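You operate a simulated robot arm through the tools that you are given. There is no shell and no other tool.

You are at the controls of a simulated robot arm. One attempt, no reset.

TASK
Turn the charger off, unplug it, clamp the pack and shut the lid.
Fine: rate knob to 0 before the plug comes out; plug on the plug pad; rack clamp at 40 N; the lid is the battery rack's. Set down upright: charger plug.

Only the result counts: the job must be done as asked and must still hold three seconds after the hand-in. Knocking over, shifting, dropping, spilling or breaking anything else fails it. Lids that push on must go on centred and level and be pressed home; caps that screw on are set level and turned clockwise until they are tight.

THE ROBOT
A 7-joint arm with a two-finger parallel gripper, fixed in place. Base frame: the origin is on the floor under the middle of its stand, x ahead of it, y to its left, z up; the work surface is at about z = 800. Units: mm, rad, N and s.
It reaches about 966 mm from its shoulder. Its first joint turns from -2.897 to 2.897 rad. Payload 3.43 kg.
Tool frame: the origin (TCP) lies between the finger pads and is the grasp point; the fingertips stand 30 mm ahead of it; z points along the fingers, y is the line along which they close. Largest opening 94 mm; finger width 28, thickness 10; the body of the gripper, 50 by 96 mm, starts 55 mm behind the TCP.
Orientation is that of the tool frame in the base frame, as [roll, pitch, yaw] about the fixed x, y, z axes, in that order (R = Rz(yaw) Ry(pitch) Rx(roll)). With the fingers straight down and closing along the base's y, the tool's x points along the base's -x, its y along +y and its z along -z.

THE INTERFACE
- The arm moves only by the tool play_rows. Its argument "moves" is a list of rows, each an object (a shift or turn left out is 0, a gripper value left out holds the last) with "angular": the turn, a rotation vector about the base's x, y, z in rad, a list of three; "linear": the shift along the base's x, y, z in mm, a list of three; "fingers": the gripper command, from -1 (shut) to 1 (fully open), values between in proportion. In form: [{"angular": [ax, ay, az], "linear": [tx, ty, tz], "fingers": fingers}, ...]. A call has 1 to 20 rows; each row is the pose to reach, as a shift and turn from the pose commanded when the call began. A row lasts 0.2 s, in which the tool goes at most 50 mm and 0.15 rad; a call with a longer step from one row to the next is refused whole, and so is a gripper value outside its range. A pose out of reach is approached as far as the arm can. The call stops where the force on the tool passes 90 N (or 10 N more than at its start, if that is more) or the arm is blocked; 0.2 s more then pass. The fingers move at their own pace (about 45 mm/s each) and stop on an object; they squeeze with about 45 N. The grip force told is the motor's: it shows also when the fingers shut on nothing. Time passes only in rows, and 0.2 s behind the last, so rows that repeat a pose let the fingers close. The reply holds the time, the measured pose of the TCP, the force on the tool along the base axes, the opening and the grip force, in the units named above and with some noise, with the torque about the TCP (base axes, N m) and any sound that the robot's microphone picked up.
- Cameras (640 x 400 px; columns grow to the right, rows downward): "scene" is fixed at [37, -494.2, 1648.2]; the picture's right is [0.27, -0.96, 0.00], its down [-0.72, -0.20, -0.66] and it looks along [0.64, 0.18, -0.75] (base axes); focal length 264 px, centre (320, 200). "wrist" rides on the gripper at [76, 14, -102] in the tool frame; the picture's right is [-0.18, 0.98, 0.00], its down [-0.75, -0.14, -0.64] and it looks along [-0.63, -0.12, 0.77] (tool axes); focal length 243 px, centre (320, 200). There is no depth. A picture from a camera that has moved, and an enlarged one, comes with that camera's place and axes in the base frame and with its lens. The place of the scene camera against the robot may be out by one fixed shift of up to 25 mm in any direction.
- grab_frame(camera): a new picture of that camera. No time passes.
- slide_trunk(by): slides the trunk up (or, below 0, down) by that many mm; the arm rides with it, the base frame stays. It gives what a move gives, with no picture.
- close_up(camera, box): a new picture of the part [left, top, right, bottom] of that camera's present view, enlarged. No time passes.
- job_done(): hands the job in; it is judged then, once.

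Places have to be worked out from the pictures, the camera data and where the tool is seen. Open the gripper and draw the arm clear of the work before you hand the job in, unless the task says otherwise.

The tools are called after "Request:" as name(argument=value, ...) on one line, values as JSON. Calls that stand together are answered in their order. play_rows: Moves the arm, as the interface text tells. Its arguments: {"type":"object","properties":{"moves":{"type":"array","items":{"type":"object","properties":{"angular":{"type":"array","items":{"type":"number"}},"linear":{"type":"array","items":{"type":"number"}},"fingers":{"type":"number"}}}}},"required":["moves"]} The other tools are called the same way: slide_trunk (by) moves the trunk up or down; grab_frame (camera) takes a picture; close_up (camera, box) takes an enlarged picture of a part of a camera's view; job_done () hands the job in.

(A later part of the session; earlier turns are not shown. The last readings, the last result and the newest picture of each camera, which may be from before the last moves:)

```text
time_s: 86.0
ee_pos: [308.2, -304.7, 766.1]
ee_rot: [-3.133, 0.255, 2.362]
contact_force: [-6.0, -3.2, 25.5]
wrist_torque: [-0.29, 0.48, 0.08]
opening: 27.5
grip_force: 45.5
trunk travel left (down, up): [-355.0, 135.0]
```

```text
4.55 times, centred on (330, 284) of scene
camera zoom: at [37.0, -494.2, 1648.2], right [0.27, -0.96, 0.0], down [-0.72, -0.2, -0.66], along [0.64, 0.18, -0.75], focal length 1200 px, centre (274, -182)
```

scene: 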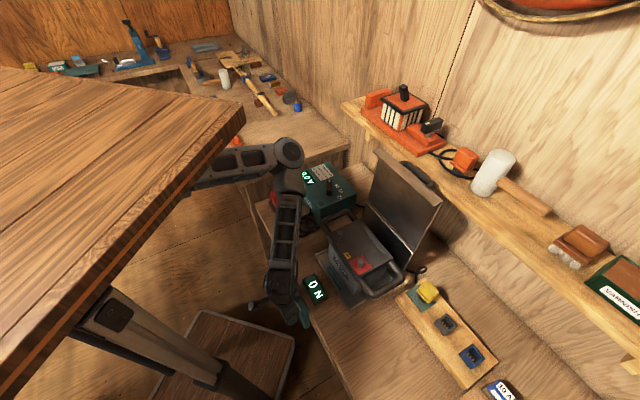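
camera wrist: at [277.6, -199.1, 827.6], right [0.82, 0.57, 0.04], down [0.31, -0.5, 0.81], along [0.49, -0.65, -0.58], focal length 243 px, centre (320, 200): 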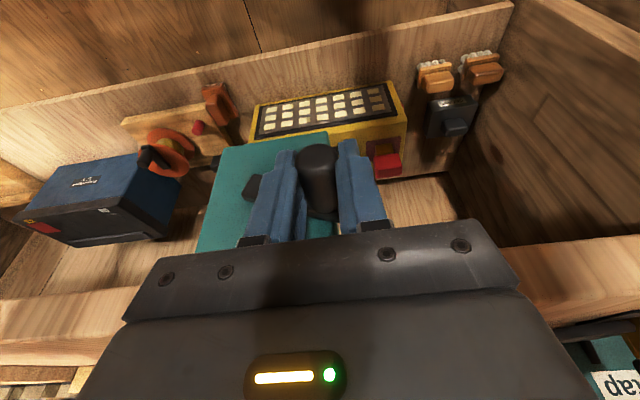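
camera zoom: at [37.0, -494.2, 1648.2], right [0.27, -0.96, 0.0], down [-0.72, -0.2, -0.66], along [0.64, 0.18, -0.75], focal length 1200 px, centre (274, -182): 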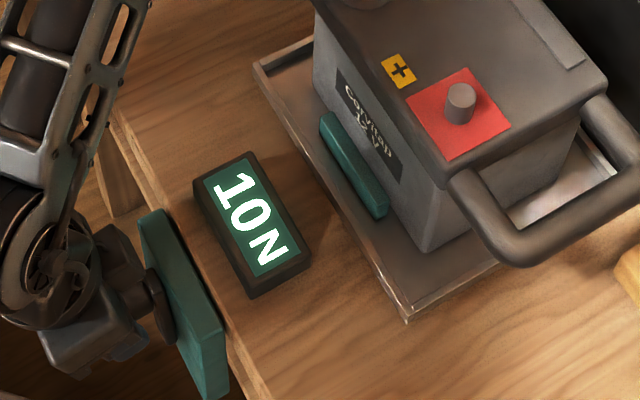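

The reading stays at 10 N, so it changes in steps. I carry on down the left side to about -285°.

Request:
play_rows(moves=[{"linear": [5.6, 5.6, -2.3], "fingers": -1}, {"linear": [11.9, 11.9, -6.8], "fingers": -1}, {"linear": [17.4, 17.4, -13.2], "fingers": -1}, {"linear": [21.9, 21.9, -24], "fingers": -1}, {"linear": [25.1, 25.1, -35.9], "fingers": -1}, {"linear": [26.9, 26.9, -48.6], "fingers": -1}, {"linear": [27.3, 27.3, -61.6], "fingers": -1}, {"linear": [27.3, 27.3, -61.6], "fingers": -1}])

Request:
close_up(camera="wrist", box=[190, 110, 450, 260])

Request:
close_up(camera="scene", box=[260, 240, 400, 328])

```text
time_s: 87.8
ee_pos: [338.4, -275.5, 704.4]
ee_rot: [3.14, 0.255, 2.361]
contact_force: [21.8, 37.3, 0.7]
wrist_torque: [-0.62, 0.2, 0.33]
opening: 27.6
grip_force: 45.1
trunk travel left (down, up): [-355.0, 135.0]
```

```text
2.46 times, centred on (320, 185) of wrist
camera zoom: at [278.6, -195.3, 784.2], right [0.82, 0.57, 0.05], down [0.3, -0.5, 0.81], along [0.49, -0.65, -0.58], focal length 597 px, centre (320, 237)
```

zoom: 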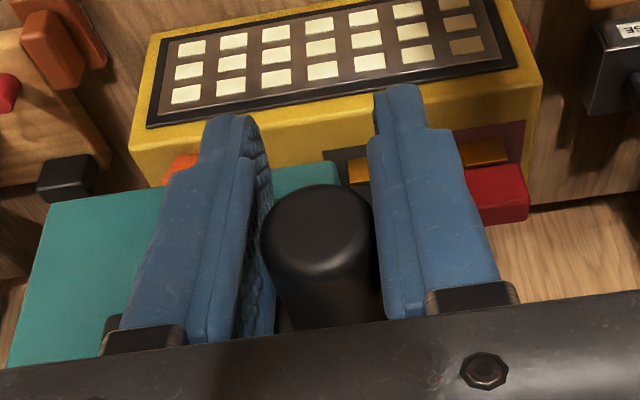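

```text
4.55 times, centred on (330, 284) of scene
camera zoom: at [37.0, -494.2, 1648.2], right [0.27, -0.96, 0.0], down [-0.72, -0.2, -0.66], along [0.64, 0.18, -0.75], focal length 1200 px, centre (274, -182)
```

zoom: 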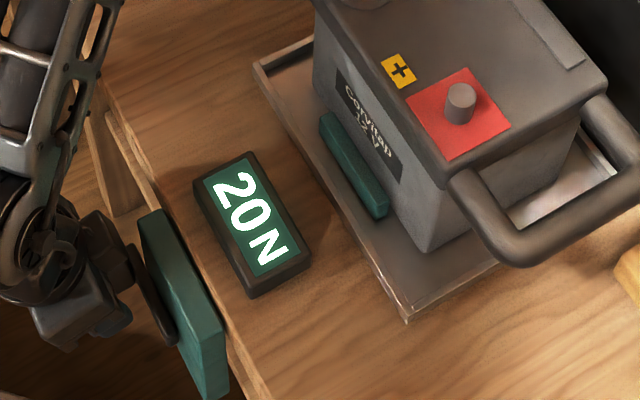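

20 N at about -269°. I re-centre and continue to about -329°, then read again.

Request:
play_rows(moves=[{"fingers": -0.1}, {"fingers": -0.1}, {"linear": [0, 0, 15.8], "fingers": -0.1}, {"linear": [0, 0, 15.8], "fingers": -1}, {"linear": [0, 0, 15.8], "fingers": -1}, {"linear": [-0.6, -0.6, 4.3], "fingers": -1}, {"linear": [-2.6, -2.6, -8.3], "fingers": -1}, {"linear": [-6.1, -6.1, -20], "fingers": -1}, {"linear": [-10.7, -10.7, -29.6], "fingers": -1}, {"linear": [-16.4, -16.4, -35.6], "fingers": -1}, {"linear": [-16.4, -16.4, -35.6], "fingers": -1}])

Request:
close_up(camera="wrist", box=[190, 110, 450, 260])

Request:
close_up(camera="scene", box=[260, 240, 400, 328])

```text
time_s: 90.2
ee_pos: [318.7, -295.8, 669.6]
ee_rot: [-3.132, 0.254, 2.359]
contact_force: [9.5, 6.9, -12.4]
wrist_torque: [-0.16, 0.18, -0.01]
opening: 27.6
grip_force: 45.4
trunk travel left (down, up): [-355.0, 135.0]
```

```text
2.46 times, centred on (320, 185) of wrist
camera zoom: at [259.3, -214.9, 750.1], right [0.82, 0.57, 0.04], down [0.31, -0.5, 0.81], along [0.48, -0.66, -0.58], focal length 597 px, centre (320, 237)
```

zoom: 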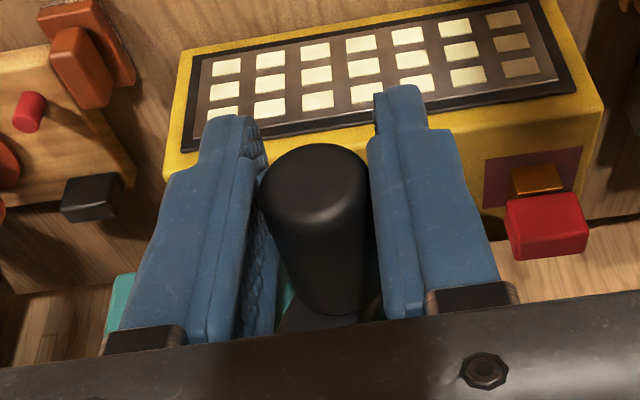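

```text
4.55 times, centred on (330, 284) of scene
camera zoom: at [37.0, -494.2, 1648.2], right [0.27, -0.96, 0.0], down [-0.72, -0.2, -0.66], along [0.64, 0.18, -0.75], focal length 1200 px, centre (274, -182)
```

zoom: 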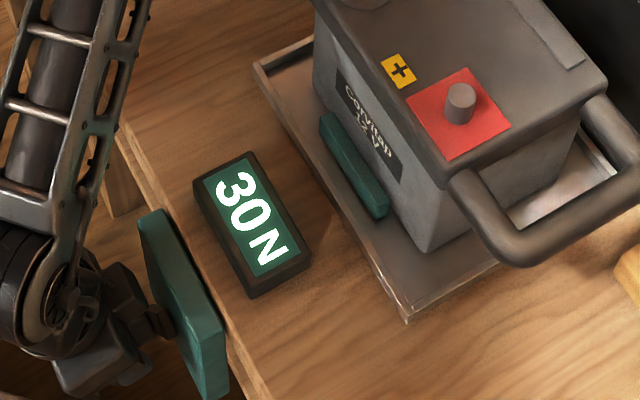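

30 N at about -335°. I continue in a smaller step (≈ -355°) and read.

Request:
play_rows(moves=[{"linear": [-3.2, -3.2, -0.8], "fingers": -1}, {"linear": [-6.4, -6.4, -1.5], "fingers": -1}, {"linear": [-9.8, -9.8, -2.5], "fingers": -1}, {"linear": [-13.3, -13.3, -3.5], "fingers": -1}, {"linear": [-13.3, -13.3, -3.5], "fingers": -1}])

Request:
close_up(camera="scene", box=[260, 240, 400, 328])

```text
time_s: 91.4
ee_pos: [305.9, -308.7, 667.9]
ee_rot: [-3.131, 0.257, 2.362]
contact_force: [0.4, 7.0, 13.1]
wrist_torque: [-0.25, 0.19, -0.16]
opening: 27.1
grip_force: 46.1
trunk travel left (down, up): [-355.0, 135.0]
```

```text
4.55 times, centred on (330, 284) of scene
camera zoom: at [37.0, -494.2, 1648.2], right [0.27, -0.96, 0.0], down [-0.72, -0.2, -0.66], along [0.64, 0.18, -0.75], focal length 1200 px, centre (274, -182)
```

zoom: 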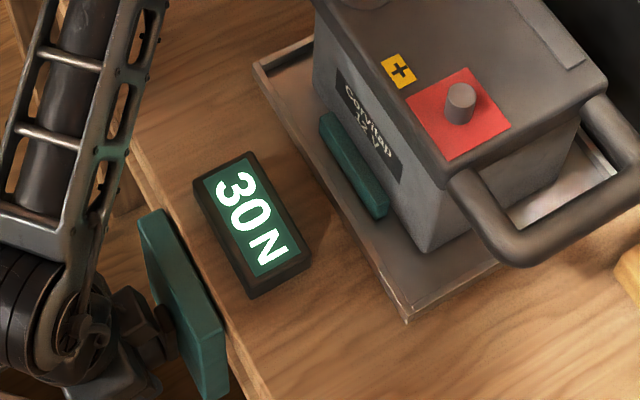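

Still 30 N at about -357°. Next step to about -377°.

Request:
play_rows(moves=[{"linear": [-3.5, -3.5, -0.2], "fingers": -1}, {"linear": [-7.1, -7.1, -0.2], "fingers": -1}, {"linear": [-10.6, -10.6, 0.6], "fingers": -1}, {"linear": [-14.1, -14.1, 1.7], "fingers": -1}, {"linear": [-14.1, -14.1, 1.7], "fingers": -1}])

Request:
close_up(camera="scene", box=[260, 240, 400, 328])

Request:
close_up(camera="wrist", box=[190, 110, 450, 260])

```text
time_s: 92.6
ee_pos: [292.5, -322.9, 667.0]
ee_rot: [-3.135, 0.255, 2.362]
contact_force: [-2.1, 11.7, -10.7]
wrist_torque: [-0.26, 0.32, 0.06]
opening: 27.7
grip_force: 45.2
trunk travel left (down, up): [-355.0, 135.0]
```

```text
4.55 times, centred on (330, 284) of scene
camera zoom: at [37.0, -494.2, 1648.2], right [0.27, -0.96, 0.0], down [-0.72, -0.2, -0.66], along [0.64, 0.18, -0.75], focal length 1200 px, centre (274, -182)
```

zoom: 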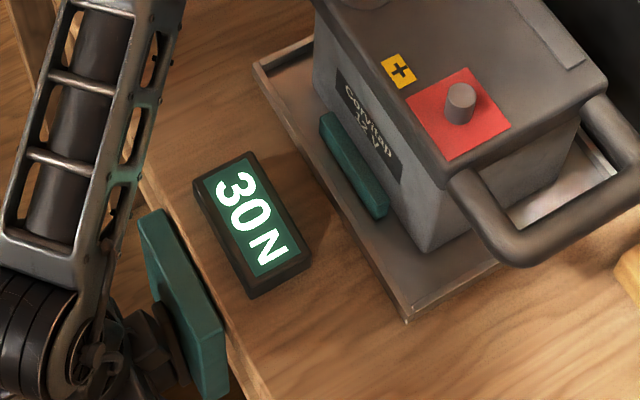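

```text
2.46 times, centred on (320, 185) of wrist
camera zoom: at [232.4, -241.6, 746.9], right [0.82, 0.57, 0.04], down [0.31, -0.5, 0.81], along [0.48, -0.65, -0.58], focal length 597 px, centre (320, 237)
```

zoom: 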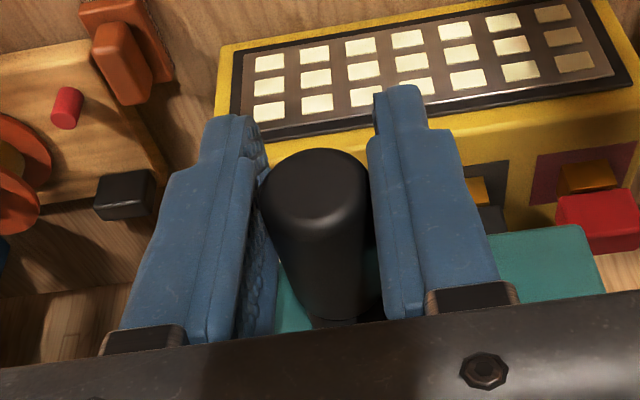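

Still 30 N at about -380°. Continue to about -401°.

Request:
play_rows(moves=[{"linear": [-3.3, -3.3, 2.7], "fingers": -1}, {"linear": [-6.5, -6.5, 5.9], "fingers": -1}, {"linear": [-9.5, -9.5, 8.9], "fingers": -1}, {"linear": [-12.3, -12.3, 12.2], "fingers": -1}, {"linear": [-12.3, -12.3, 12.2], "fingers": -1}])

Request:
close_up(camera="scene", box=[260, 240, 400, 328])

Request:
close_up(camera="wrist", box=[190, 110, 450, 260])

```text
time_s: 93.8
ee_pos: [279.9, -333.8, 680.5]
ee_rot: [-3.131, 0.254, 2.362]
contact_force: [-1.7, 18.8, 3.5]
wrist_torque: [0.02, 0.34, 0.1]
opening: 26.9
grip_force: 44.7
trunk travel left (down, up): [-355.0, 135.0]
```

```text
4.55 times, centred on (330, 284) of scene
camera zoom: at [37.0, -494.2, 1648.2], right [0.27, -0.96, 0.0], down [-0.72, -0.2, -0.66], along [0.64, 0.18, -0.75], focal length 1200 px, centre (274, -182)
```

zoom: 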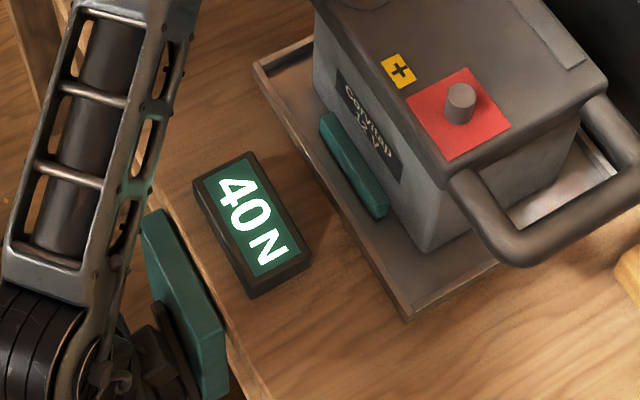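

```text
2.46 times, centred on (320, 185) of wrist
camera zoom: at [220.0, -253.5, 760.5], right [0.82, 0.57, 0.04], down [0.31, -0.5, 0.81], along [0.48, -0.65, -0.58], focal length 597 px, centre (320, 237)
```

zoom: 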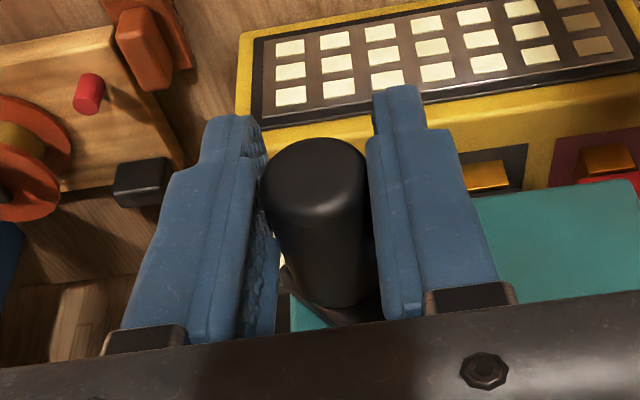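

40 N at about -402°. The steps appear to come about every 90°, so I move on to the middle of the 40 N band (about -440°) to be safe, then read again.

Request:
play_rows(moves=[{"linear": [-2.8, -2.8, 7], "fingers": -1}, {"linear": [-5.2, -5.2, 14], "fingers": -1}, {"linear": [-6.7, -6.7, 18.2], "fingers": -1}, {"linear": [-8, -8, 22.6], "fingers": -1}, {"linear": [-10, -10, 31.8], "fingers": -1}, {"linear": [-10, -10, 31.8], "fingers": -1}])

Request:
close_up(camera="scene", box=[260, 240, 400, 328])

Request:
close_up(camera="wrist", box=[190, 110, 450, 260])

```text
time_s: 95.2
ee_pos: [269.0, -344.3, 712.5]
ee_rot: [-3.132, 0.25, 2.36]
contact_force: [-25.7, 27.8, -6.0]
wrist_torque: [0.12, 0.51, -0.47]
opening: 23.1
grip_force: 45.3
trunk travel left (down, up): [-355.0, 135.0]
```

```text
4.55 times, centred on (330, 284) of scene
camera zoom: at [37.0, -494.2, 1648.2], right [0.27, -0.96, 0.0], down [-0.72, -0.2, -0.66], along [0.64, 0.18, -0.75], focal length 1200 px, centre (274, -182)
```

zoom: 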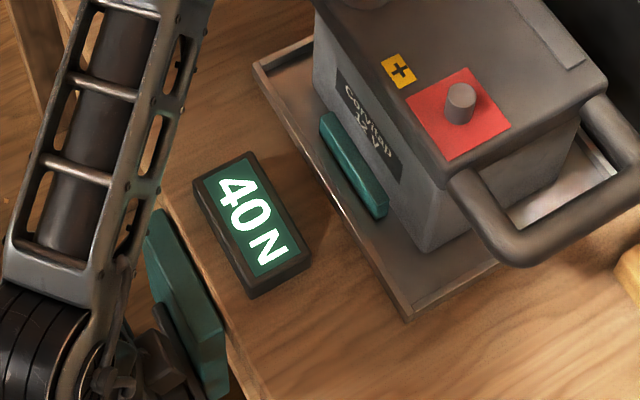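

```text
2.46 times, centred on (320, 185) of wrist
camera zoom: at [209.3, -263.0, 792.9], right [0.82, 0.57, 0.04], down [0.31, -0.5, 0.81], along [0.48, -0.65, -0.58], focal length 597 px, centre (320, 237)
```

zoom: 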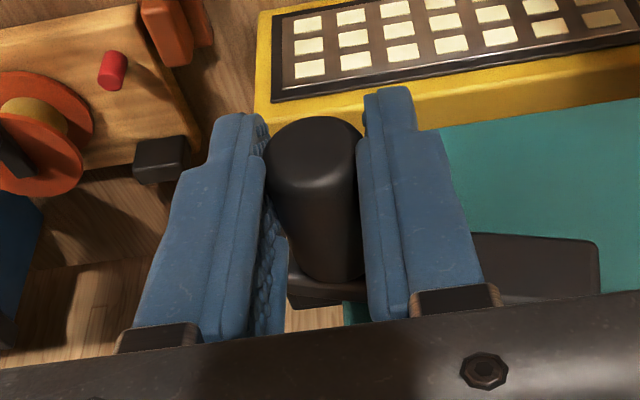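

40 N at about -433°, the middle of the band. I open the fingers and rise straight up, then verify the display.

Request:
play_rows(moves=[{"fingers": -0.1}, {"fingers": 0}, {"fingers": 0}, {"linear": [-2, 2, 20], "fingers": 0}, {"linear": [-5, 5, 55], "fingers": 0}, {"linear": [-8, 8, 100], "fingers": 0}, {"linear": [-8, 8, 148], "fingers": 0}, {"linear": [-8, 8, 195], "fingers": 0}, {"linear": [-8, 8, 195], "fingers": 0}])

Request:
close_up(camera="scene", box=[260, 240, 400, 328])

Request:
grab_frame(camera="wrist")

```text
time_s: 97.2
ee_pos: [262.3, -335.0, 905.1]
ee_rot: [-3.135, 0.256, 2.36]
contact_force: [-0.3, -0.6, -0.7]
wrist_torque: [0.02, -0.01, 0.01]
opening: 47.0
grip_force: 0.1
trunk travel left (down, up): [-355.0, 135.0]
```

```text
4.55 times, centred on (330, 284) of scene
camera zoom: at [37.0, -494.2, 1648.2], right [0.27, -0.96, 0.0], down [-0.72, -0.2, -0.66], along [0.64, 0.18, -0.75], focal length 1200 px, centre (274, -182)
```

zoom: 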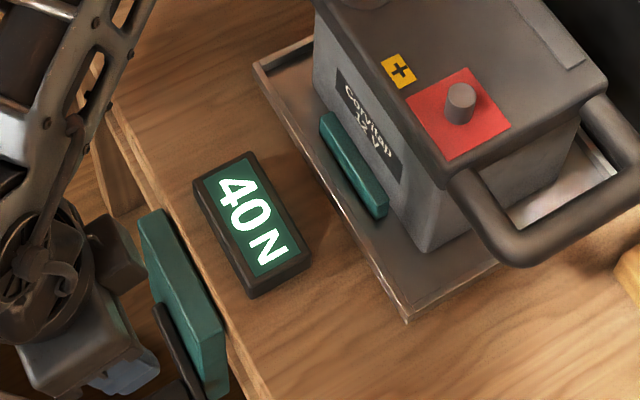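

```text
taken
camera wrist: at [202.2, -254.7, 986.0], right [0.82, 0.57, 0.04], down [0.31, -0.5, 0.81], along [0.49, -0.65, -0.58], focal length 243 px, centre (320, 200)
```

wrist: 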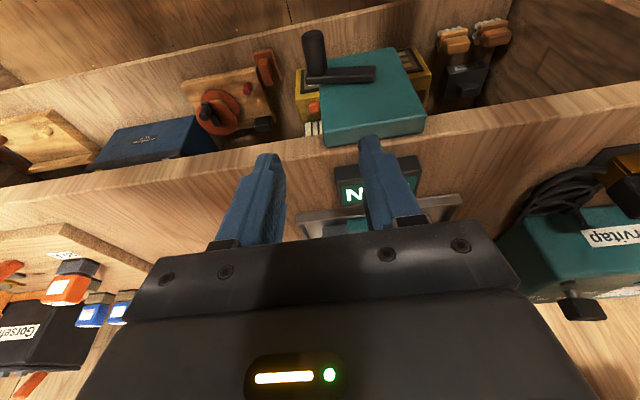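

The clamp holds 40 N with the hand away. Now the lid: I move out from under the stand, untilt the tool and rise to look at the lid, its handle and the space behind it.

Request:
play_rows(moves=[{"linear": [15, -30, 30], "fingers": -1}, {"linear": [30, -60, 60], "fingers": -1}, {"linear": [48, -90, 90], "angular": [0.035, 0.035, 0], "fingers": -1}, {"linear": [66, -118, 120], "angular": [0.07, 0.07, 0], "fingers": -1}, {"linear": [90, -140, 150], "angular": [0.105, 0.105, 0], "fingers": -1}, {"linear": [116, -155, 185], "angular": [0.14, 0.14, 0], "fingers": -1}, {"linear": [142, -162, 225], "angular": [0.177, 0.177, 0], "fingers": -1}, {"linear": [170, -165, 265], "angular": [0.177, 0.177, 0], "fingers": -1}, {"linear": [198, -165, 305], "angular": [0.177, 0.177, 0], "fingers": -1}, {"linear": [225, -165, 345], "angular": [0.177, 0.177, 0], "fingers": -1}, {"linear": [250, -165, 385], "angular": [0.177, 0.177, 0], "fingers": -1}, {"linear": [256, -165, 425], "angular": [0.177, 0.177, 0], "fingers": -1}, {"linear": [256, -165, 425], "angular": [0.177, 0.177, 0], "fingers": -1}])

Request:
grab_frame(camera="wrist")

Request:
grab_frame(camera="scene")

```text
time_s: 100.0
ee_pos: [518.3, -502.2, 1332.3]
ee_rot: [-3.135, 0.006, 2.361]
contact_force: [0.5, 1.1, 0.5]
wrist_torque: [0.03, -0.01, 0.02]
opening: 0.0
grip_force: 33.1
trunk travel left (down, up): [-355.0, 135.0]
```

```text
taken
camera wrist: at [474.9, -437.1, 1434.3], right [0.82, 0.57, -0.01], down [0.44, -0.63, 0.65], along [0.36, -0.53, -0.76], focal length 243 px, centre (320, 200)
```

wrist: 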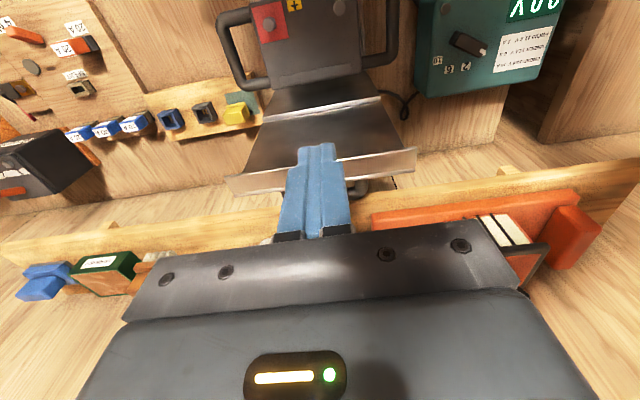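

```text
taken
```

scene: 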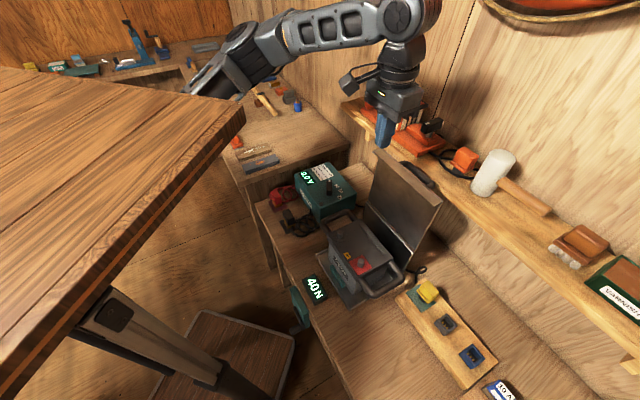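

The lid's top lip and the shelf edge behind it are visible. I enlarge both views to measure lid, handle and shelf.

Request:
close_up(camera="wrist", box=[200, 60, 460, 220])

Request:
close_up(camera="scene", box=[350, 80, 510, 250])

```text
2.46 times, centred on (330, 140) of wrist
camera zoom: at [474.9, -437.1, 1434.3], right [0.82, 0.57, -0.01], down [0.44, -0.63, 0.65], along [0.36, -0.53, -0.76], focal length 597 px, centre (295, 348)
```

zoom: 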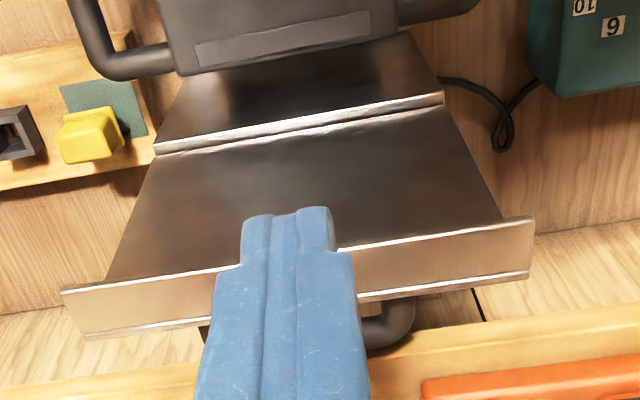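

```text
2.35 times, centred on (430, 165) of scene
camera zoom: at [37.0, -494.2, 1648.2], right [0.27, -0.96, 0.0], down [-0.72, -0.2, -0.66], along [0.64, 0.18, -0.75], focal length 621 px, centre (61, 282)
```

zoom: 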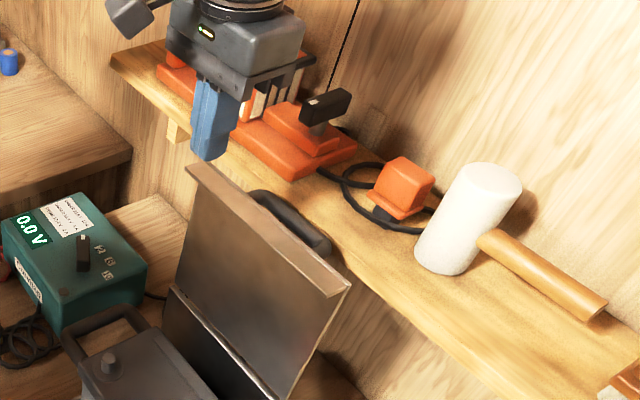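

The lid's lip (depth 780–808 mm in bench coordinates, z≈1207) leaves about 47 mm to the shelf edge behind it; the lid's left part is free of the handle. Plan: cage the lid's top edge between the open fingers from above and swing it down about its hinge. First I raise the trunk so the arm isn't cramped.

Request:
slide_trunk(by=130)

```text
time_s: 101.6
ee_pos: [518.3, -502.1, 1461.0]
ee_rot: [-3.135, 0.007, 2.362]
contact_force: [0.5, 0.9, 0.4]
wrist_torque: [0.04, -0.02, -0.01]
opening: 0.0
grip_force: 32.6
trunk travel left (down, up): [-485.0, 5.0]
```

Now I turn the tool by 90° about the vertical (so the fingers will straddle the lid's edge) while moving above the lid's left part, fingers at ~54 mm.

Request:
play_rows(moves=[{"linear": [8.6, -0.5, -11.9], "angular": [0, 0, 0.1428], "fingers": 0.15}, {"linear": [17.2, -1, -23.8], "angular": [0, 0, 0.2856], "fingers": 0.15}, {"linear": [25.8, -1.5, -35.7], "angular": [0, 0, 0.4284], "fingers": 0.15}, {"linear": [34.4, -2, -47.6], "angular": [0, 0, 0.5712], "fingers": 0.15}, {"linear": [43, -2.5, -59.5], "angular": [0, 0, 0.714], "fingers": 0.15}, {"linear": [51.6, -3, -71.4], "angular": [0, 0, 0.8568], "fingers": 0.15}, {"linear": [60.2, -3.5, -83.3], "angular": [0, 0, 0.9996], "fingers": 0.15}, {"linear": [68.8, -4, -95.2], "angular": [0, 0, 1.1424], "fingers": 0.15}, {"linear": [77.4, -4.5, -107.1], "angular": [0, 0, 1.2852], "fingers": 0.15}, {"linear": [86, -5, -119], "angular": [0, 0, 1.428], "fingers": 0.15}, {"linear": [95, -5, -131], "angular": [0, 0, 1.571], "fingers": 0.15}, {"linear": [95, -5, -131], "angular": [0, 0, 1.571], "fingers": 0.15}])

Request:
grab_frame(camera="wrist")

Request:
grab_frame(camera="scene")

```text
time_s: 104.2
ee_pos: [613.2, -506.4, 1330.6]
ee_rot: [-3.137, 0.006, -2.35]
contact_force: [-0.5, -0.5, 0.3]
wrist_torque: [-0.01, -0.05, 0.01]
opening: 54.1
grip_force: 0.0
trunk travel left (down, up): [-485.0, 5.0]
```

```text
taken
camera wrist: at [549.8, -551.0, 1432.4], right [-0.57, 0.82, 0.0], down [0.62, 0.44, 0.65], along [0.53, 0.37, -0.76], focal length 243 px, centre (320, 200)
```

wrist: 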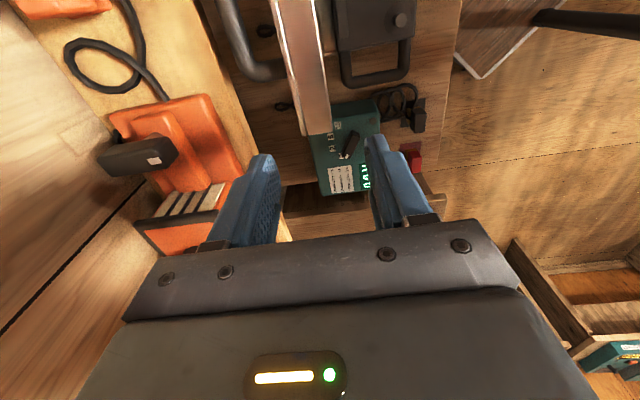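

```text
taken
```

scene: 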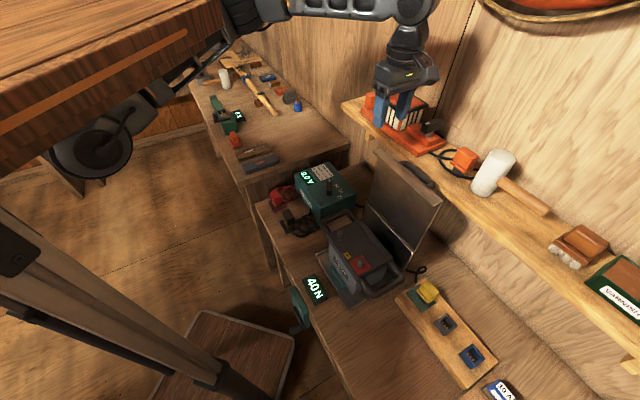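

The camera now looks along the lid's top edge, with the shelf on the left. I enlarge to measure lip, handle and shelf edge here.

Request:
close_up(camera="wrist", box=[180, 0, 440, 162])

```text
2.46 times, centred on (310, 81) of wrist
camera zoom: at [549.8, -551.0, 1432.4], right [-0.57, 0.82, 0.0], down [0.62, 0.44, 0.65], along [0.53, 0.37, -0.76], focal length 597 px, centre (345, 493)
```

zoom: 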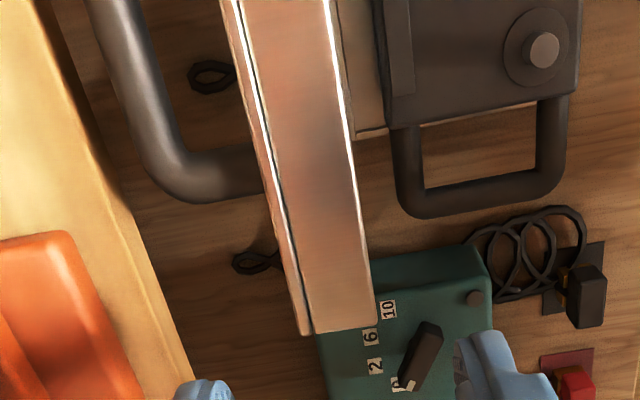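

Lip measured at depth 783–812, shelf edge ≈868, handle ends at along ≈48, and my fingers are at along 75: clear. I shift 4 mm back and lower to TCP z≈1212 so the fingers straddle the lid's top edge.

Request:
play_rows(moves=[{"linear": [2.8, -2.8, -30], "fingers": 0.15}, {"linear": [2.8, -2.8, -60], "fingers": 0.15}, {"linear": [2.8, -2.8, -85], "fingers": 0.15}, {"linear": [2.8, -2.8, -85], "fingers": 0.15}])

Request:
grab_frame(camera="wrist")

Request:
close_up(camera="scene", box=[350, 80, 470, 220])

```text
time_s: 105.2
ee_pos: [615.5, -508.9, 1244.9]
ee_rot: [-3.136, 0.006, -2.351]
contact_force: [-1.1, -0.1, 0.4]
wrist_torque: [0.04, -0.01, -0.02]
opening: 54.0
grip_force: 0.0
trunk travel left (down, up): [-485.0, 5.0]
```

```text
taken
camera wrist: at [552.1, -553.7, 1347.5], right [-0.57, 0.82, 0.0], down [0.62, 0.44, 0.65], along [0.53, 0.37, -0.76], focal length 243 px, centre (320, 200)
```

wrist: 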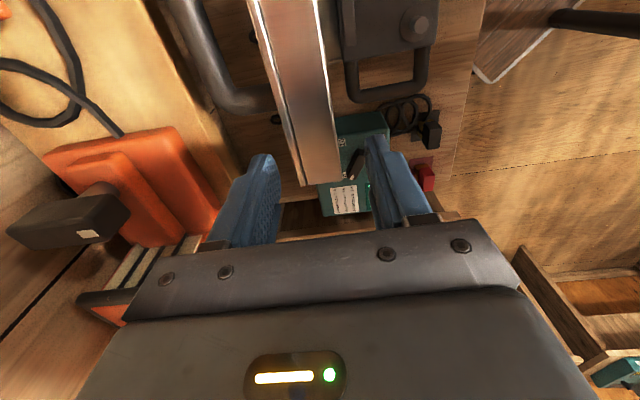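

```text
2.86 times, centred on (410, 150) of scene
camera zoom: at [37.0, -494.2, 1648.2], right [0.27, -0.96, 0.0], down [-0.72, -0.2, -0.66], along [0.64, 0.18, -0.75], focal length 754 px, centre (63, 343)
```

zoom: 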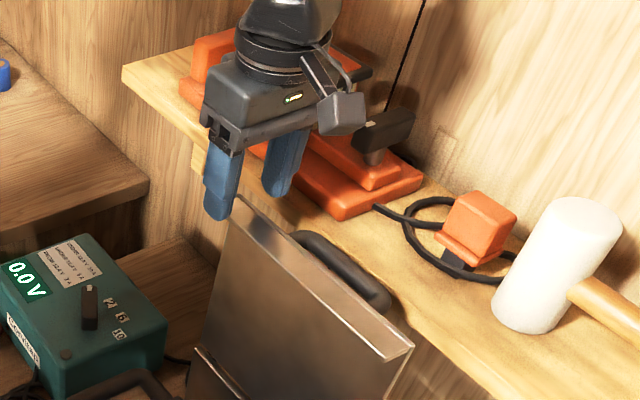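

The lip runs between the two fingers, about 25 mm in from the lid's end. I lower the last 33 mm.

Request:
play_rows(moves=[{"linear": [0, 0, -12], "fingers": 0.15}, {"linear": [0, 0, -24], "fingers": 0.15}, {"linear": [0, 0, -33], "fingers": 0.15}, {"linear": [0, 0, -33], "fingers": 0.15}])

Request:
grab_frame(camera="wrist")

Request:
close_up(camera="scene", box=[350, 80, 470, 220])

```text
time_s: 106.2
ee_pos: [616.8, -509.8, 1212.1]
ee_rot: [-3.135, 0.008, -2.351]
contact_force: [0.1, -0.1, 0.7]
wrist_torque: [0.02, 0.04, -0.02]
opening: 54.4
grip_force: 0.1
trunk travel left (down, up): [-485.0, 5.0]
```

```text
taken
camera wrist: at [552.2, -554.0, 1314.6], right [-0.57, 0.82, 0.0], down [0.62, 0.44, 0.65], along [0.53, 0.37, -0.76], focal length 243 px, centre (320, 200)
```

wrist: 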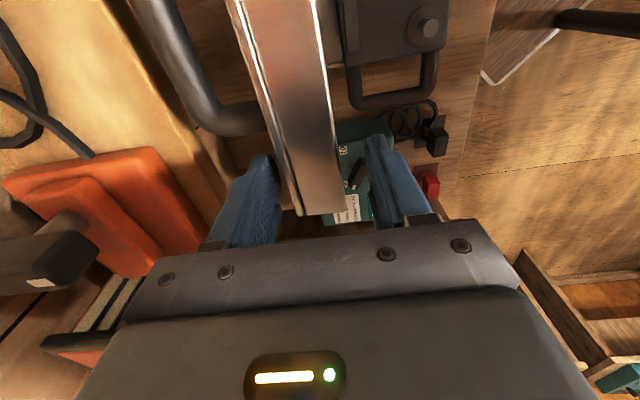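

```text
2.86 times, centred on (410, 150) of scene
camera zoom: at [37.0, -494.2, 1648.2], right [0.27, -0.96, 0.0], down [-0.72, -0.2, -0.66], along [0.64, 0.18, -0.75], focal length 754 px, centre (63, 343)
```

zoom: 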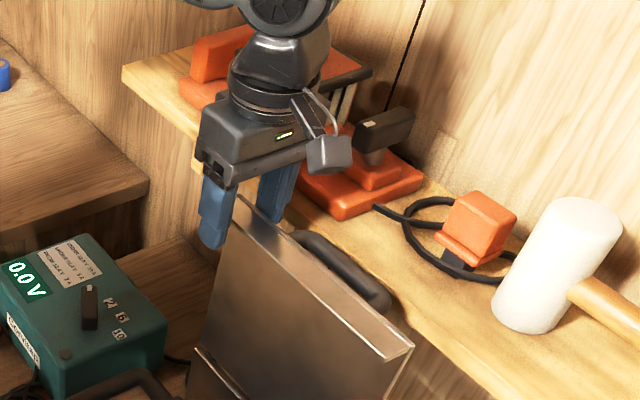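

The lid's edge is caged between the fingers. I swing the tool about the hinge line (≈ depth 797, z 998) by the first 0.4 rad, rotating the tool with the lid.

Request:
play_rows(moves=[{"linear": [-7.6, 7.6, -0.3], "angular": [-0.0354, -0.0354, 0], "fingers": 0.15}, {"linear": [-15.1, 15.1, -1.1], "angular": [-0.0707, -0.0707, 0], "fingers": 0.15}, {"linear": [-22.6, 22.6, -2.5], "angular": [-0.106, -0.106, 0], "fingers": 0.15}, {"linear": [-30, 30, -4.3], "angular": [-0.1414, -0.1414, 0], "fingers": 0.15}, {"linear": [-44.7, 44.7, -9.7], "angular": [-0.2121, -0.2121, 0], "fingers": 0.15}, {"linear": [-58.9, 58.9, -17], "angular": [-0.2828, -0.2828, 0], "fingers": 0.15}, {"linear": [-58.9, 58.9, -17], "angular": [-0.2828, -0.2828, 0], "fingers": 0.15}])

Request:
grab_frame(camera="wrist")

Request:
close_up(camera="scene", box=[290, 100, 470, 280])

```text
time_s: 107.8
ee_pos: [556.5, -450.2, 1196.7]
ee_rot: [-2.736, 0.004, -2.349]
contact_force: [0.1, -0.3, 0.1]
wrist_torque: [-0.01, 0.03, -0.04]
opening: 53.9
grip_force: 0.1
trunk travel left (down, up): [-485.0, 5.0]
```

```text
taken
camera wrist: at [465.5, -467.5, 1283.9], right [-0.51, 0.77, -0.39], down [0.44, 0.62, 0.65], along [0.74, 0.16, -0.66], focal length 243 px, centre (320, 200)
```

wrist: 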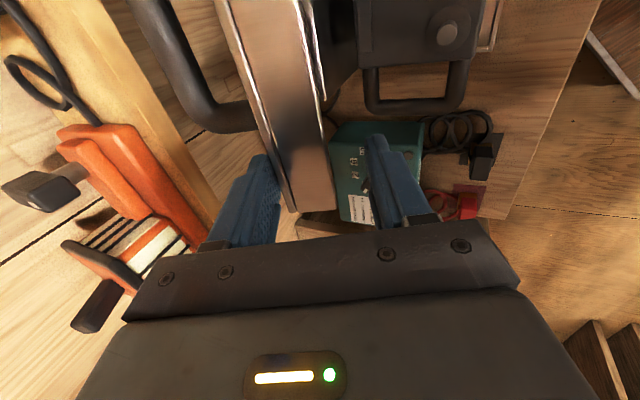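

```text
2.22 times, centred on (380, 190) of scene
camera zoom: at [37.0, -494.2, 1648.2], right [0.27, -0.96, 0.0], down [-0.72, -0.2, -0.66], along [0.64, 0.18, -0.75], focal length 586 px, centre (187, 222)
```

zoom: 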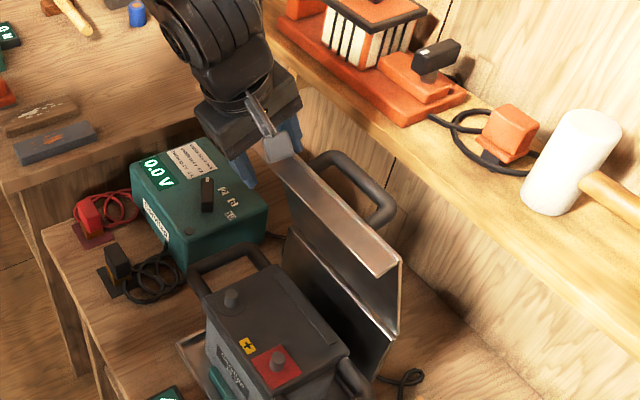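

The lid follows and stays against the rear finger without falling. I continue the swing to 0.8 rad.

Request:
play_rows(moves=[{"linear": [-13.6, 13.6, -9.4], "angular": [-0.0707, -0.0707, 0], "fingers": 0.15}, {"linear": [-26.5, 26.5, -20.6], "angular": [-0.1414, -0.1414, 0], "fingers": 0.15}, {"linear": [-38.5, 38.5, -33.6], "angular": [-0.2121, -0.2121, 0], "fingers": 0.15}, {"linear": [-49.6, 49.6, -48.2], "angular": [-0.2828, -0.2828, 0], "fingers": 0.15}, {"linear": [-49.6, 49.6, -48.2], "angular": [-0.2828, -0.2828, 0], "fingers": 0.15}])

Request:
grab_frame(camera="wrist")

Request:
grab_frame(camera="scene")

```text
time_s: 109.0
ee_pos: [507.4, -400.2, 1147.7]
ee_rot: [-2.334, 0.001, -2.347]
contact_force: [0.0, 0.5, 1.3]
wrist_torque: [0.01, 0.05, 0.01]
opening: 53.8
grip_force: 0.0
trunk travel left (down, up): [-485.0, 5.0]
```

```text
taken
camera wrist: at [394.6, -396.6, 1208.7], right [-0.36, 0.61, -0.71], down [0.27, 0.79, 0.55], along [0.9, 0.0, -0.45], focal length 243 px, centre (320, 200)
```

wrist: 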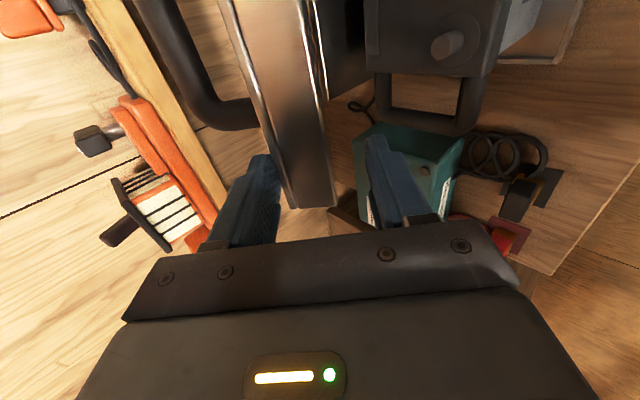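

```text
taken
```

scene: 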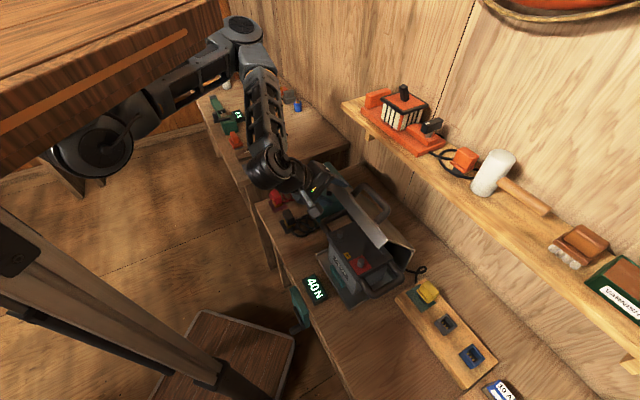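

The lid holds wherever I leave it, at about 40–45° now. I continue to 1.2 rad.

Request:
play_rows(moves=[{"linear": [-10, 10, -16.1], "angular": [-0.0707, -0.0707, 0], "fingers": 0.15}, {"linear": [-18.7, 18.7, -33.5], "angular": [-0.1414, -0.1414, 0], "fingers": 0.15}, {"linear": [-26.2, 26.2, -52.1], "angular": [-0.2121, -0.2121, 0], "fingers": 0.15}, {"linear": [-32.4, 32.4, -71.6], "angular": [-0.2828, -0.2828, 0], "fingers": 0.15}, {"linear": [-32.4, 32.4, -71.6], "angular": [-0.2828, -0.2828, 0], "fingers": 0.15}])

Request:
grab_frame(camera="wrist")

Request:
close_up(camera="scene", box=[240, 130, 440, 300])

```text
time_s: 110.2
ee_pos: [469.0, -373.8, 1082.4]
ee_rot: [-1.937, -0.003, -2.346]
contact_force: [0.7, 0.1, 0.2]
wrist_torque: [-0.01, -0.02, -0.04]
opening: 53.8
grip_force: 0.0
out of reach, approached as far as the arm can: row 4, 5
trunk travel left (down, up): [-485.0, 5.0]
```

```text
taken
camera wrist: at [343.8, -357.9, 1105.5], right [-0.12, 0.38, -0.92], down [0.13, 0.92, 0.36], along [0.98, -0.08, -0.17], focal length 243 px, centre (320, 200)
```

wrist: 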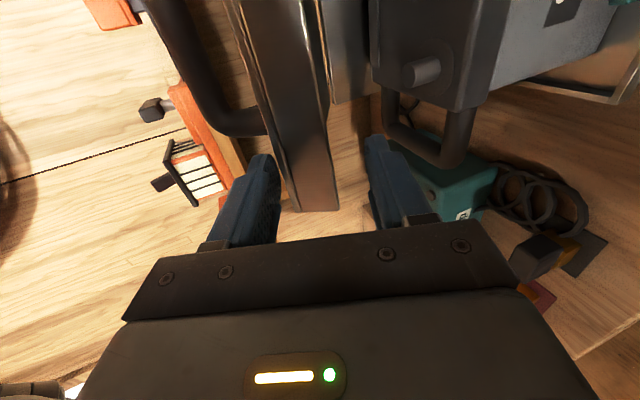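

```text
2.35 times, centred on (340, 215) of scene
camera zoom: at [37.0, -494.2, 1648.2], right [0.27, -0.96, 0.0], down [-0.72, -0.2, -0.66], along [0.64, 0.18, -0.75], focal length 621 px, centre (273, 165)
```

zoom: 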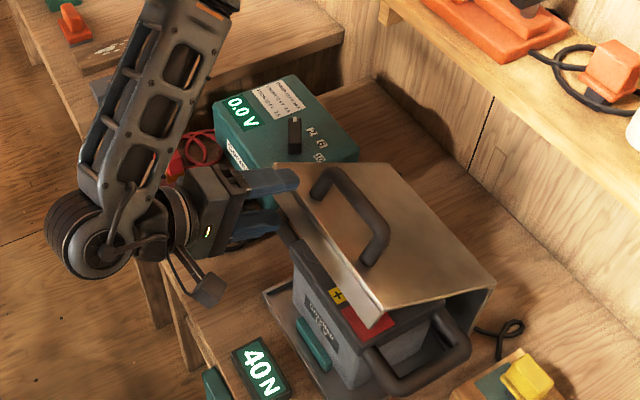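

The lid is down to roughly 60°+ and stays there; further back the arm gets too folded. I slide the fingers off the lid's left end sideways, then rise and turn the tool upright again.

Request:
play_rows(moves=[{"linear": [13, 13, 0], "fingers": 0.15}, {"linear": [26, 26, 0], "fingers": 0.15}, {"linear": [39, 39, 0], "fingers": 0.15}, {"linear": [42, 42, 30], "fingers": 0.15}, {"linear": [42, 42, 65], "fingers": 0.15}, {"linear": [42, 42, 95], "angular": [0.09, 0.09, 0], "fingers": 0.15}, {"linear": [42, 42, 115], "angular": [0.18, 0.18, 0], "fingers": 0.15}, {"linear": [44, 40, 125], "angular": [0.27, 0.27, 0], "fingers": -0.5}, {"linear": [48, 36, 130], "angular": [0.36, 0.36, 0], "fingers": -1}, {"linear": [54, 30, 130], "angular": [0.45, 0.45, 0], "fingers": -1}, {"linear": [60, 24, 130], "angular": [0.54, 0.54, 0], "fingers": -1}, {"linear": [66, 18, 130], "angular": [0.63, 0.63, 0], "fingers": -1}, {"linear": [72, 12, 130], "angular": [0.72, 0.72, 0], "fingers": -1}, {"linear": [76, 8, 130], "angular": [0.81, 0.81, 0], "fingers": -1}, {"linear": [78, 6, 130], "angular": [0.851, 0.851, 0], "fingers": -1}, {"linear": [78, 6, 130], "angular": [0.851, 0.851, 0], "fingers": -1}])

Request:
grab_frame(camera="wrist")

Request:
close_up(camera="scene", box=[240, 130, 440, 300])

```text
time_s: 113.6
ee_pos: [546.1, -369.0, 1211.4]
ee_rot: [-3.139, 0.006, -2.351]
contact_force: [0.6, 0.4, -0.1]
wrist_torque: [0.01, 0.01, -0.02]
opening: 0.0
grip_force: 33.0
out of reach, approached as far as the arm can: row 1, 2, 3, 4, 5, 6, 7, 8, 9
trunk travel left (down, up): [-485.0, 5.0]
```

```text
taken
camera wrist: at [482.8, -412.5, 1314.3], right [-0.57, 0.82, 0.0], down [0.63, 0.43, 0.65], along [0.53, 0.37, -0.76], focal length 243 px, centre (320, 200)
```

wrist: 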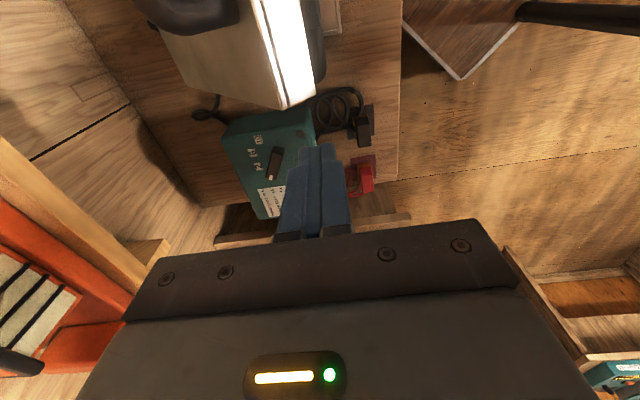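

```text
2.35 times, centred on (340, 215) of scene
camera zoom: at [37.0, -494.2, 1648.2], right [0.27, -0.96, 0.0], down [-0.72, -0.2, -0.66], along [0.64, 0.18, -0.75], focal length 621 px, centre (273, 165)
```

zoom: 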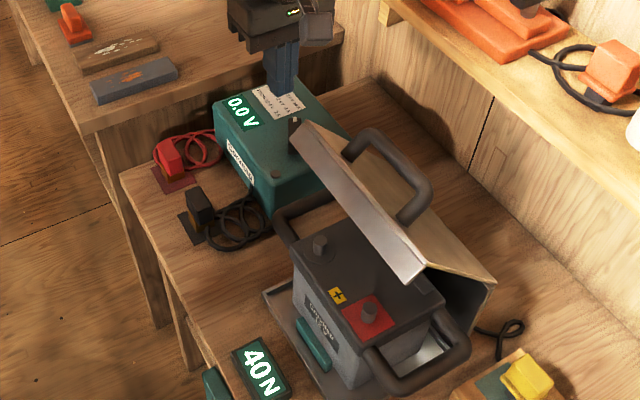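

The lid rests at about 45° (it was lifted a bit while the fingers left). I bring the closed fingers above its outer face beside the handle and push it down along the hinge arc to about 75°.

Request:
play_rows(moves=[{"linear": [-10, -25, -8], "fingers": -1}, {"linear": [-20.5, -50.2, -16], "fingers": -1}, {"linear": [-20.5, -50.2, -40], "fingers": -1}, {"linear": [-21.5, -49.2, -55], "fingers": -1}, {"linear": [-26, -44.7, -68], "fingers": -1}, {"linear": [-31, -39.7, -82], "fingers": -1}, {"linear": [-35.5, -35.2, -96], "fingers": -1}, {"linear": [-39.5, -31.2, -108], "fingers": -1}, {"linear": [-43.5, -27.2, -121], "fingers": -1}, {"linear": [-46, -24.7, -134], "fingers": -1}, {"linear": [-46, -24.7, -134], "fingers": -1}])

Request:
grab_frame(camera="wrist")

Request:
close_up(camera="scene", box=[240, 130, 440, 300])

```text
time_s: 116.0
ee_pos: [500.5, -391.3, 1078.8]
ee_rot: [-3.141, 0.006, -2.35]
contact_force: [0.4, -0.4, -0.2]
wrist_torque: [-0.02, 0.0, 0.0]
opening: 0.0
grip_force: 32.8
trunk travel left (down, up): [-485.0, 5.0]
```

```text
taken
camera wrist: at [437.3, -436.7, 1180.2], right [-0.57, 0.82, 0.0], down [0.63, 0.43, 0.65], along [0.53, 0.37, -0.76], focal length 243 px, centre (320, 200)
```

wrist: 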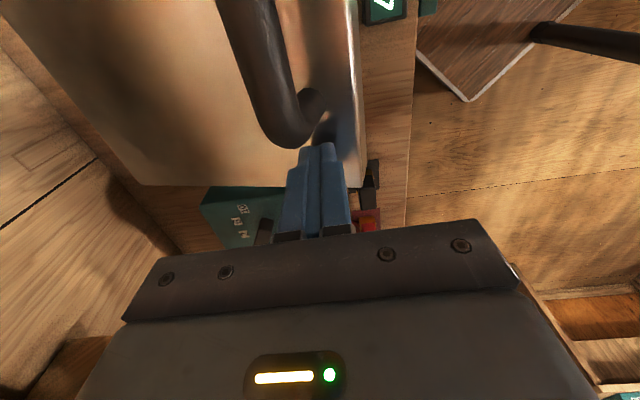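

```text
2.35 times, centred on (340, 215) of scene
camera zoom: at [37.0, -494.2, 1648.2], right [0.27, -0.96, 0.0], down [-0.72, -0.2, -0.66], along [0.64, 0.18, -0.75], focal length 621 px, centre (273, 165)
```

zoom: 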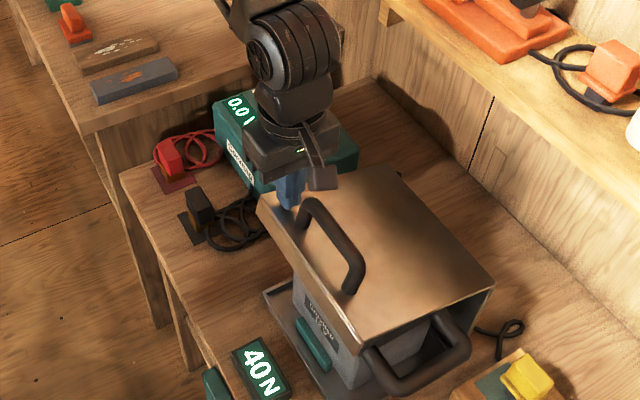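

The lid is at about 75° and follows quietly. I press on down towards the closed position.

Request:
play_rows(moves=[{"linear": [-1, 1, -8], "fingers": -1}, {"linear": [-2.1, 2.1, -15], "fingers": -1}, {"linear": [-2.8, 2.8, -23], "fingers": -1}, {"linear": [-3.5, 3.5, -31], "fingers": -1}, {"linear": [-3.8, 3.8, -38], "fingers": -1}, {"linear": [-3.8, 3.8, -38], "fingers": -1}])

Request:
close_up(camera="scene", box=[240, 130, 440, 300])

Request:
grab_frame(camera="wrist")

```text
time_s: 117.4
ee_pos: [496.9, -389.3, 1039.8]
ee_rot: [-3.141, 0.004, -2.35]
contact_force: [1.0, -0.1, -0.1]
wrist_torque: [-0.05, 0.0, -0.01]
opening: 0.0
grip_force: 32.9
trunk travel left (down, up): [-485.0, 5.0]
```

```text
2.35 times, centred on (340, 215) of scene
camera zoom: at [37.0, -494.2, 1648.2], right [0.27, -0.96, 0.0], down [-0.72, -0.2, -0.66], along [0.64, 0.18, -0.75], focal length 621 px, centre (273, 165)
```

zoom: 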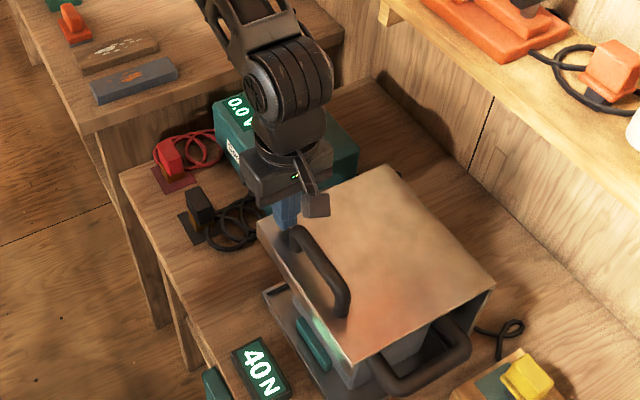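

```text
taken
camera wrist: at [433.3, -433.5, 1142.1], right [-0.57, 0.82, 0.0], down [0.63, 0.43, 0.65], along [0.53, 0.37, -0.76], focal length 243 px, centre (320, 200)
```

wrist: 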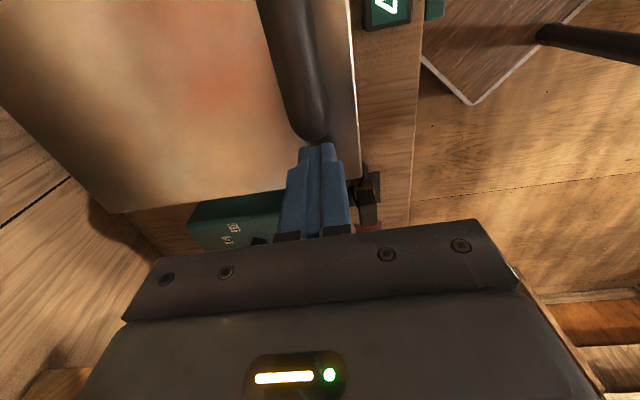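

The lid is at about 86°. I continue down in small steps until it is home, watching the force.

Request:
play_rows(moves=[{"linear": [0, 0, -3], "fingers": -1}, {"linear": [0, 0, -6], "fingers": -1}, {"linear": [0, 0, -9], "fingers": -1}, {"linear": [0, 0, -12], "fingers": -1}, {"linear": [0, 0, -12], "fingers": -1}])

Request:
close_up(camera="scene", box=[240, 130, 440, 300])

```text
time_s: 118.6
ee_pos: [496.2, -389.0, 1027.9]
ee_rot: [-3.138, 0.005, -2.35]
contact_force: [0.0, 1.0, 4.1]
wrist_torque: [-0.03, 0.05, -0.02]
opening: 0.0
grip_force: 32.8
trunk travel left (down, up): [-485.0, 5.0]
```

```text
2.35 times, centred on (340, 215) of scene
camera zoom: at [37.0, -494.2, 1648.2], right [0.27, -0.96, 0.0], down [-0.72, -0.2, -0.66], along [0.64, 0.18, -0.75], focal length 621 px, centre (273, 165)
```

zoom: 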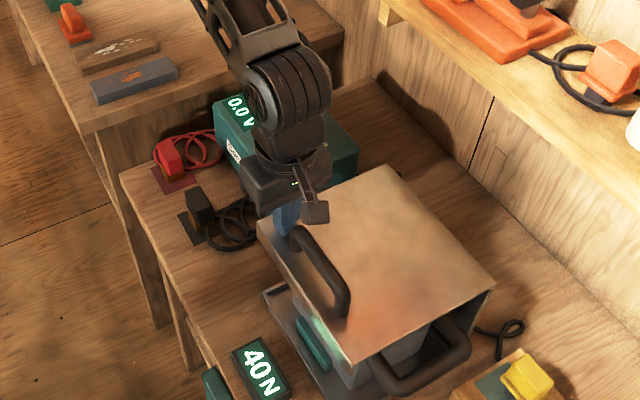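

Contact of about 4 N now. A few more millimetres to make sure it is fully home.

Request:
play_rows(moves=[{"linear": [0, 0, -2], "fingers": -1}, {"linear": [0, 0, -4], "fingers": -1}, {"linear": [0, 0, -4], "fingers": -1}])

Request:
close_up(camera="scene", box=[300, 180, 420, 290])

```text
time_s: 119.4
ee_pos: [497.9, -388.8, 1026.8]
ee_rot: [-3.133, 0.006, -2.351]
contact_force: [5.6, 9.7, 61.8]
wrist_torque: [-0.28, 0.42, -0.24]
opening: 0.0
grip_force: 32.3
trunk travel left (down, up): [-485.0, 5.0]
```

```text
3.64 times, centred on (360, 235) of scene
camera zoom: at [37.0, -494.2, 1648.2], right [0.27, -0.96, 0.0], down [-0.72, -0.2, -0.66], along [0.64, 0.18, -0.75], focal length 960 px, centre (174, 73)
```

zoom: 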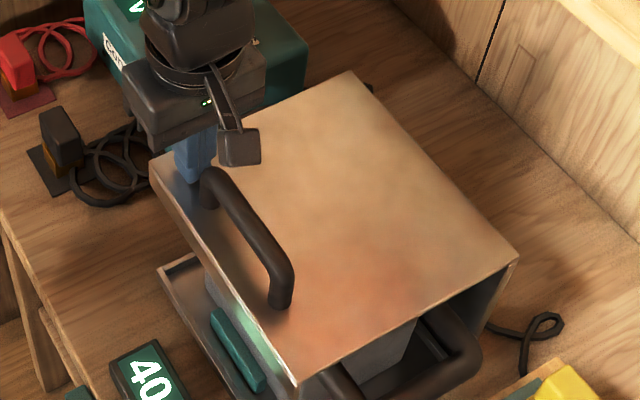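

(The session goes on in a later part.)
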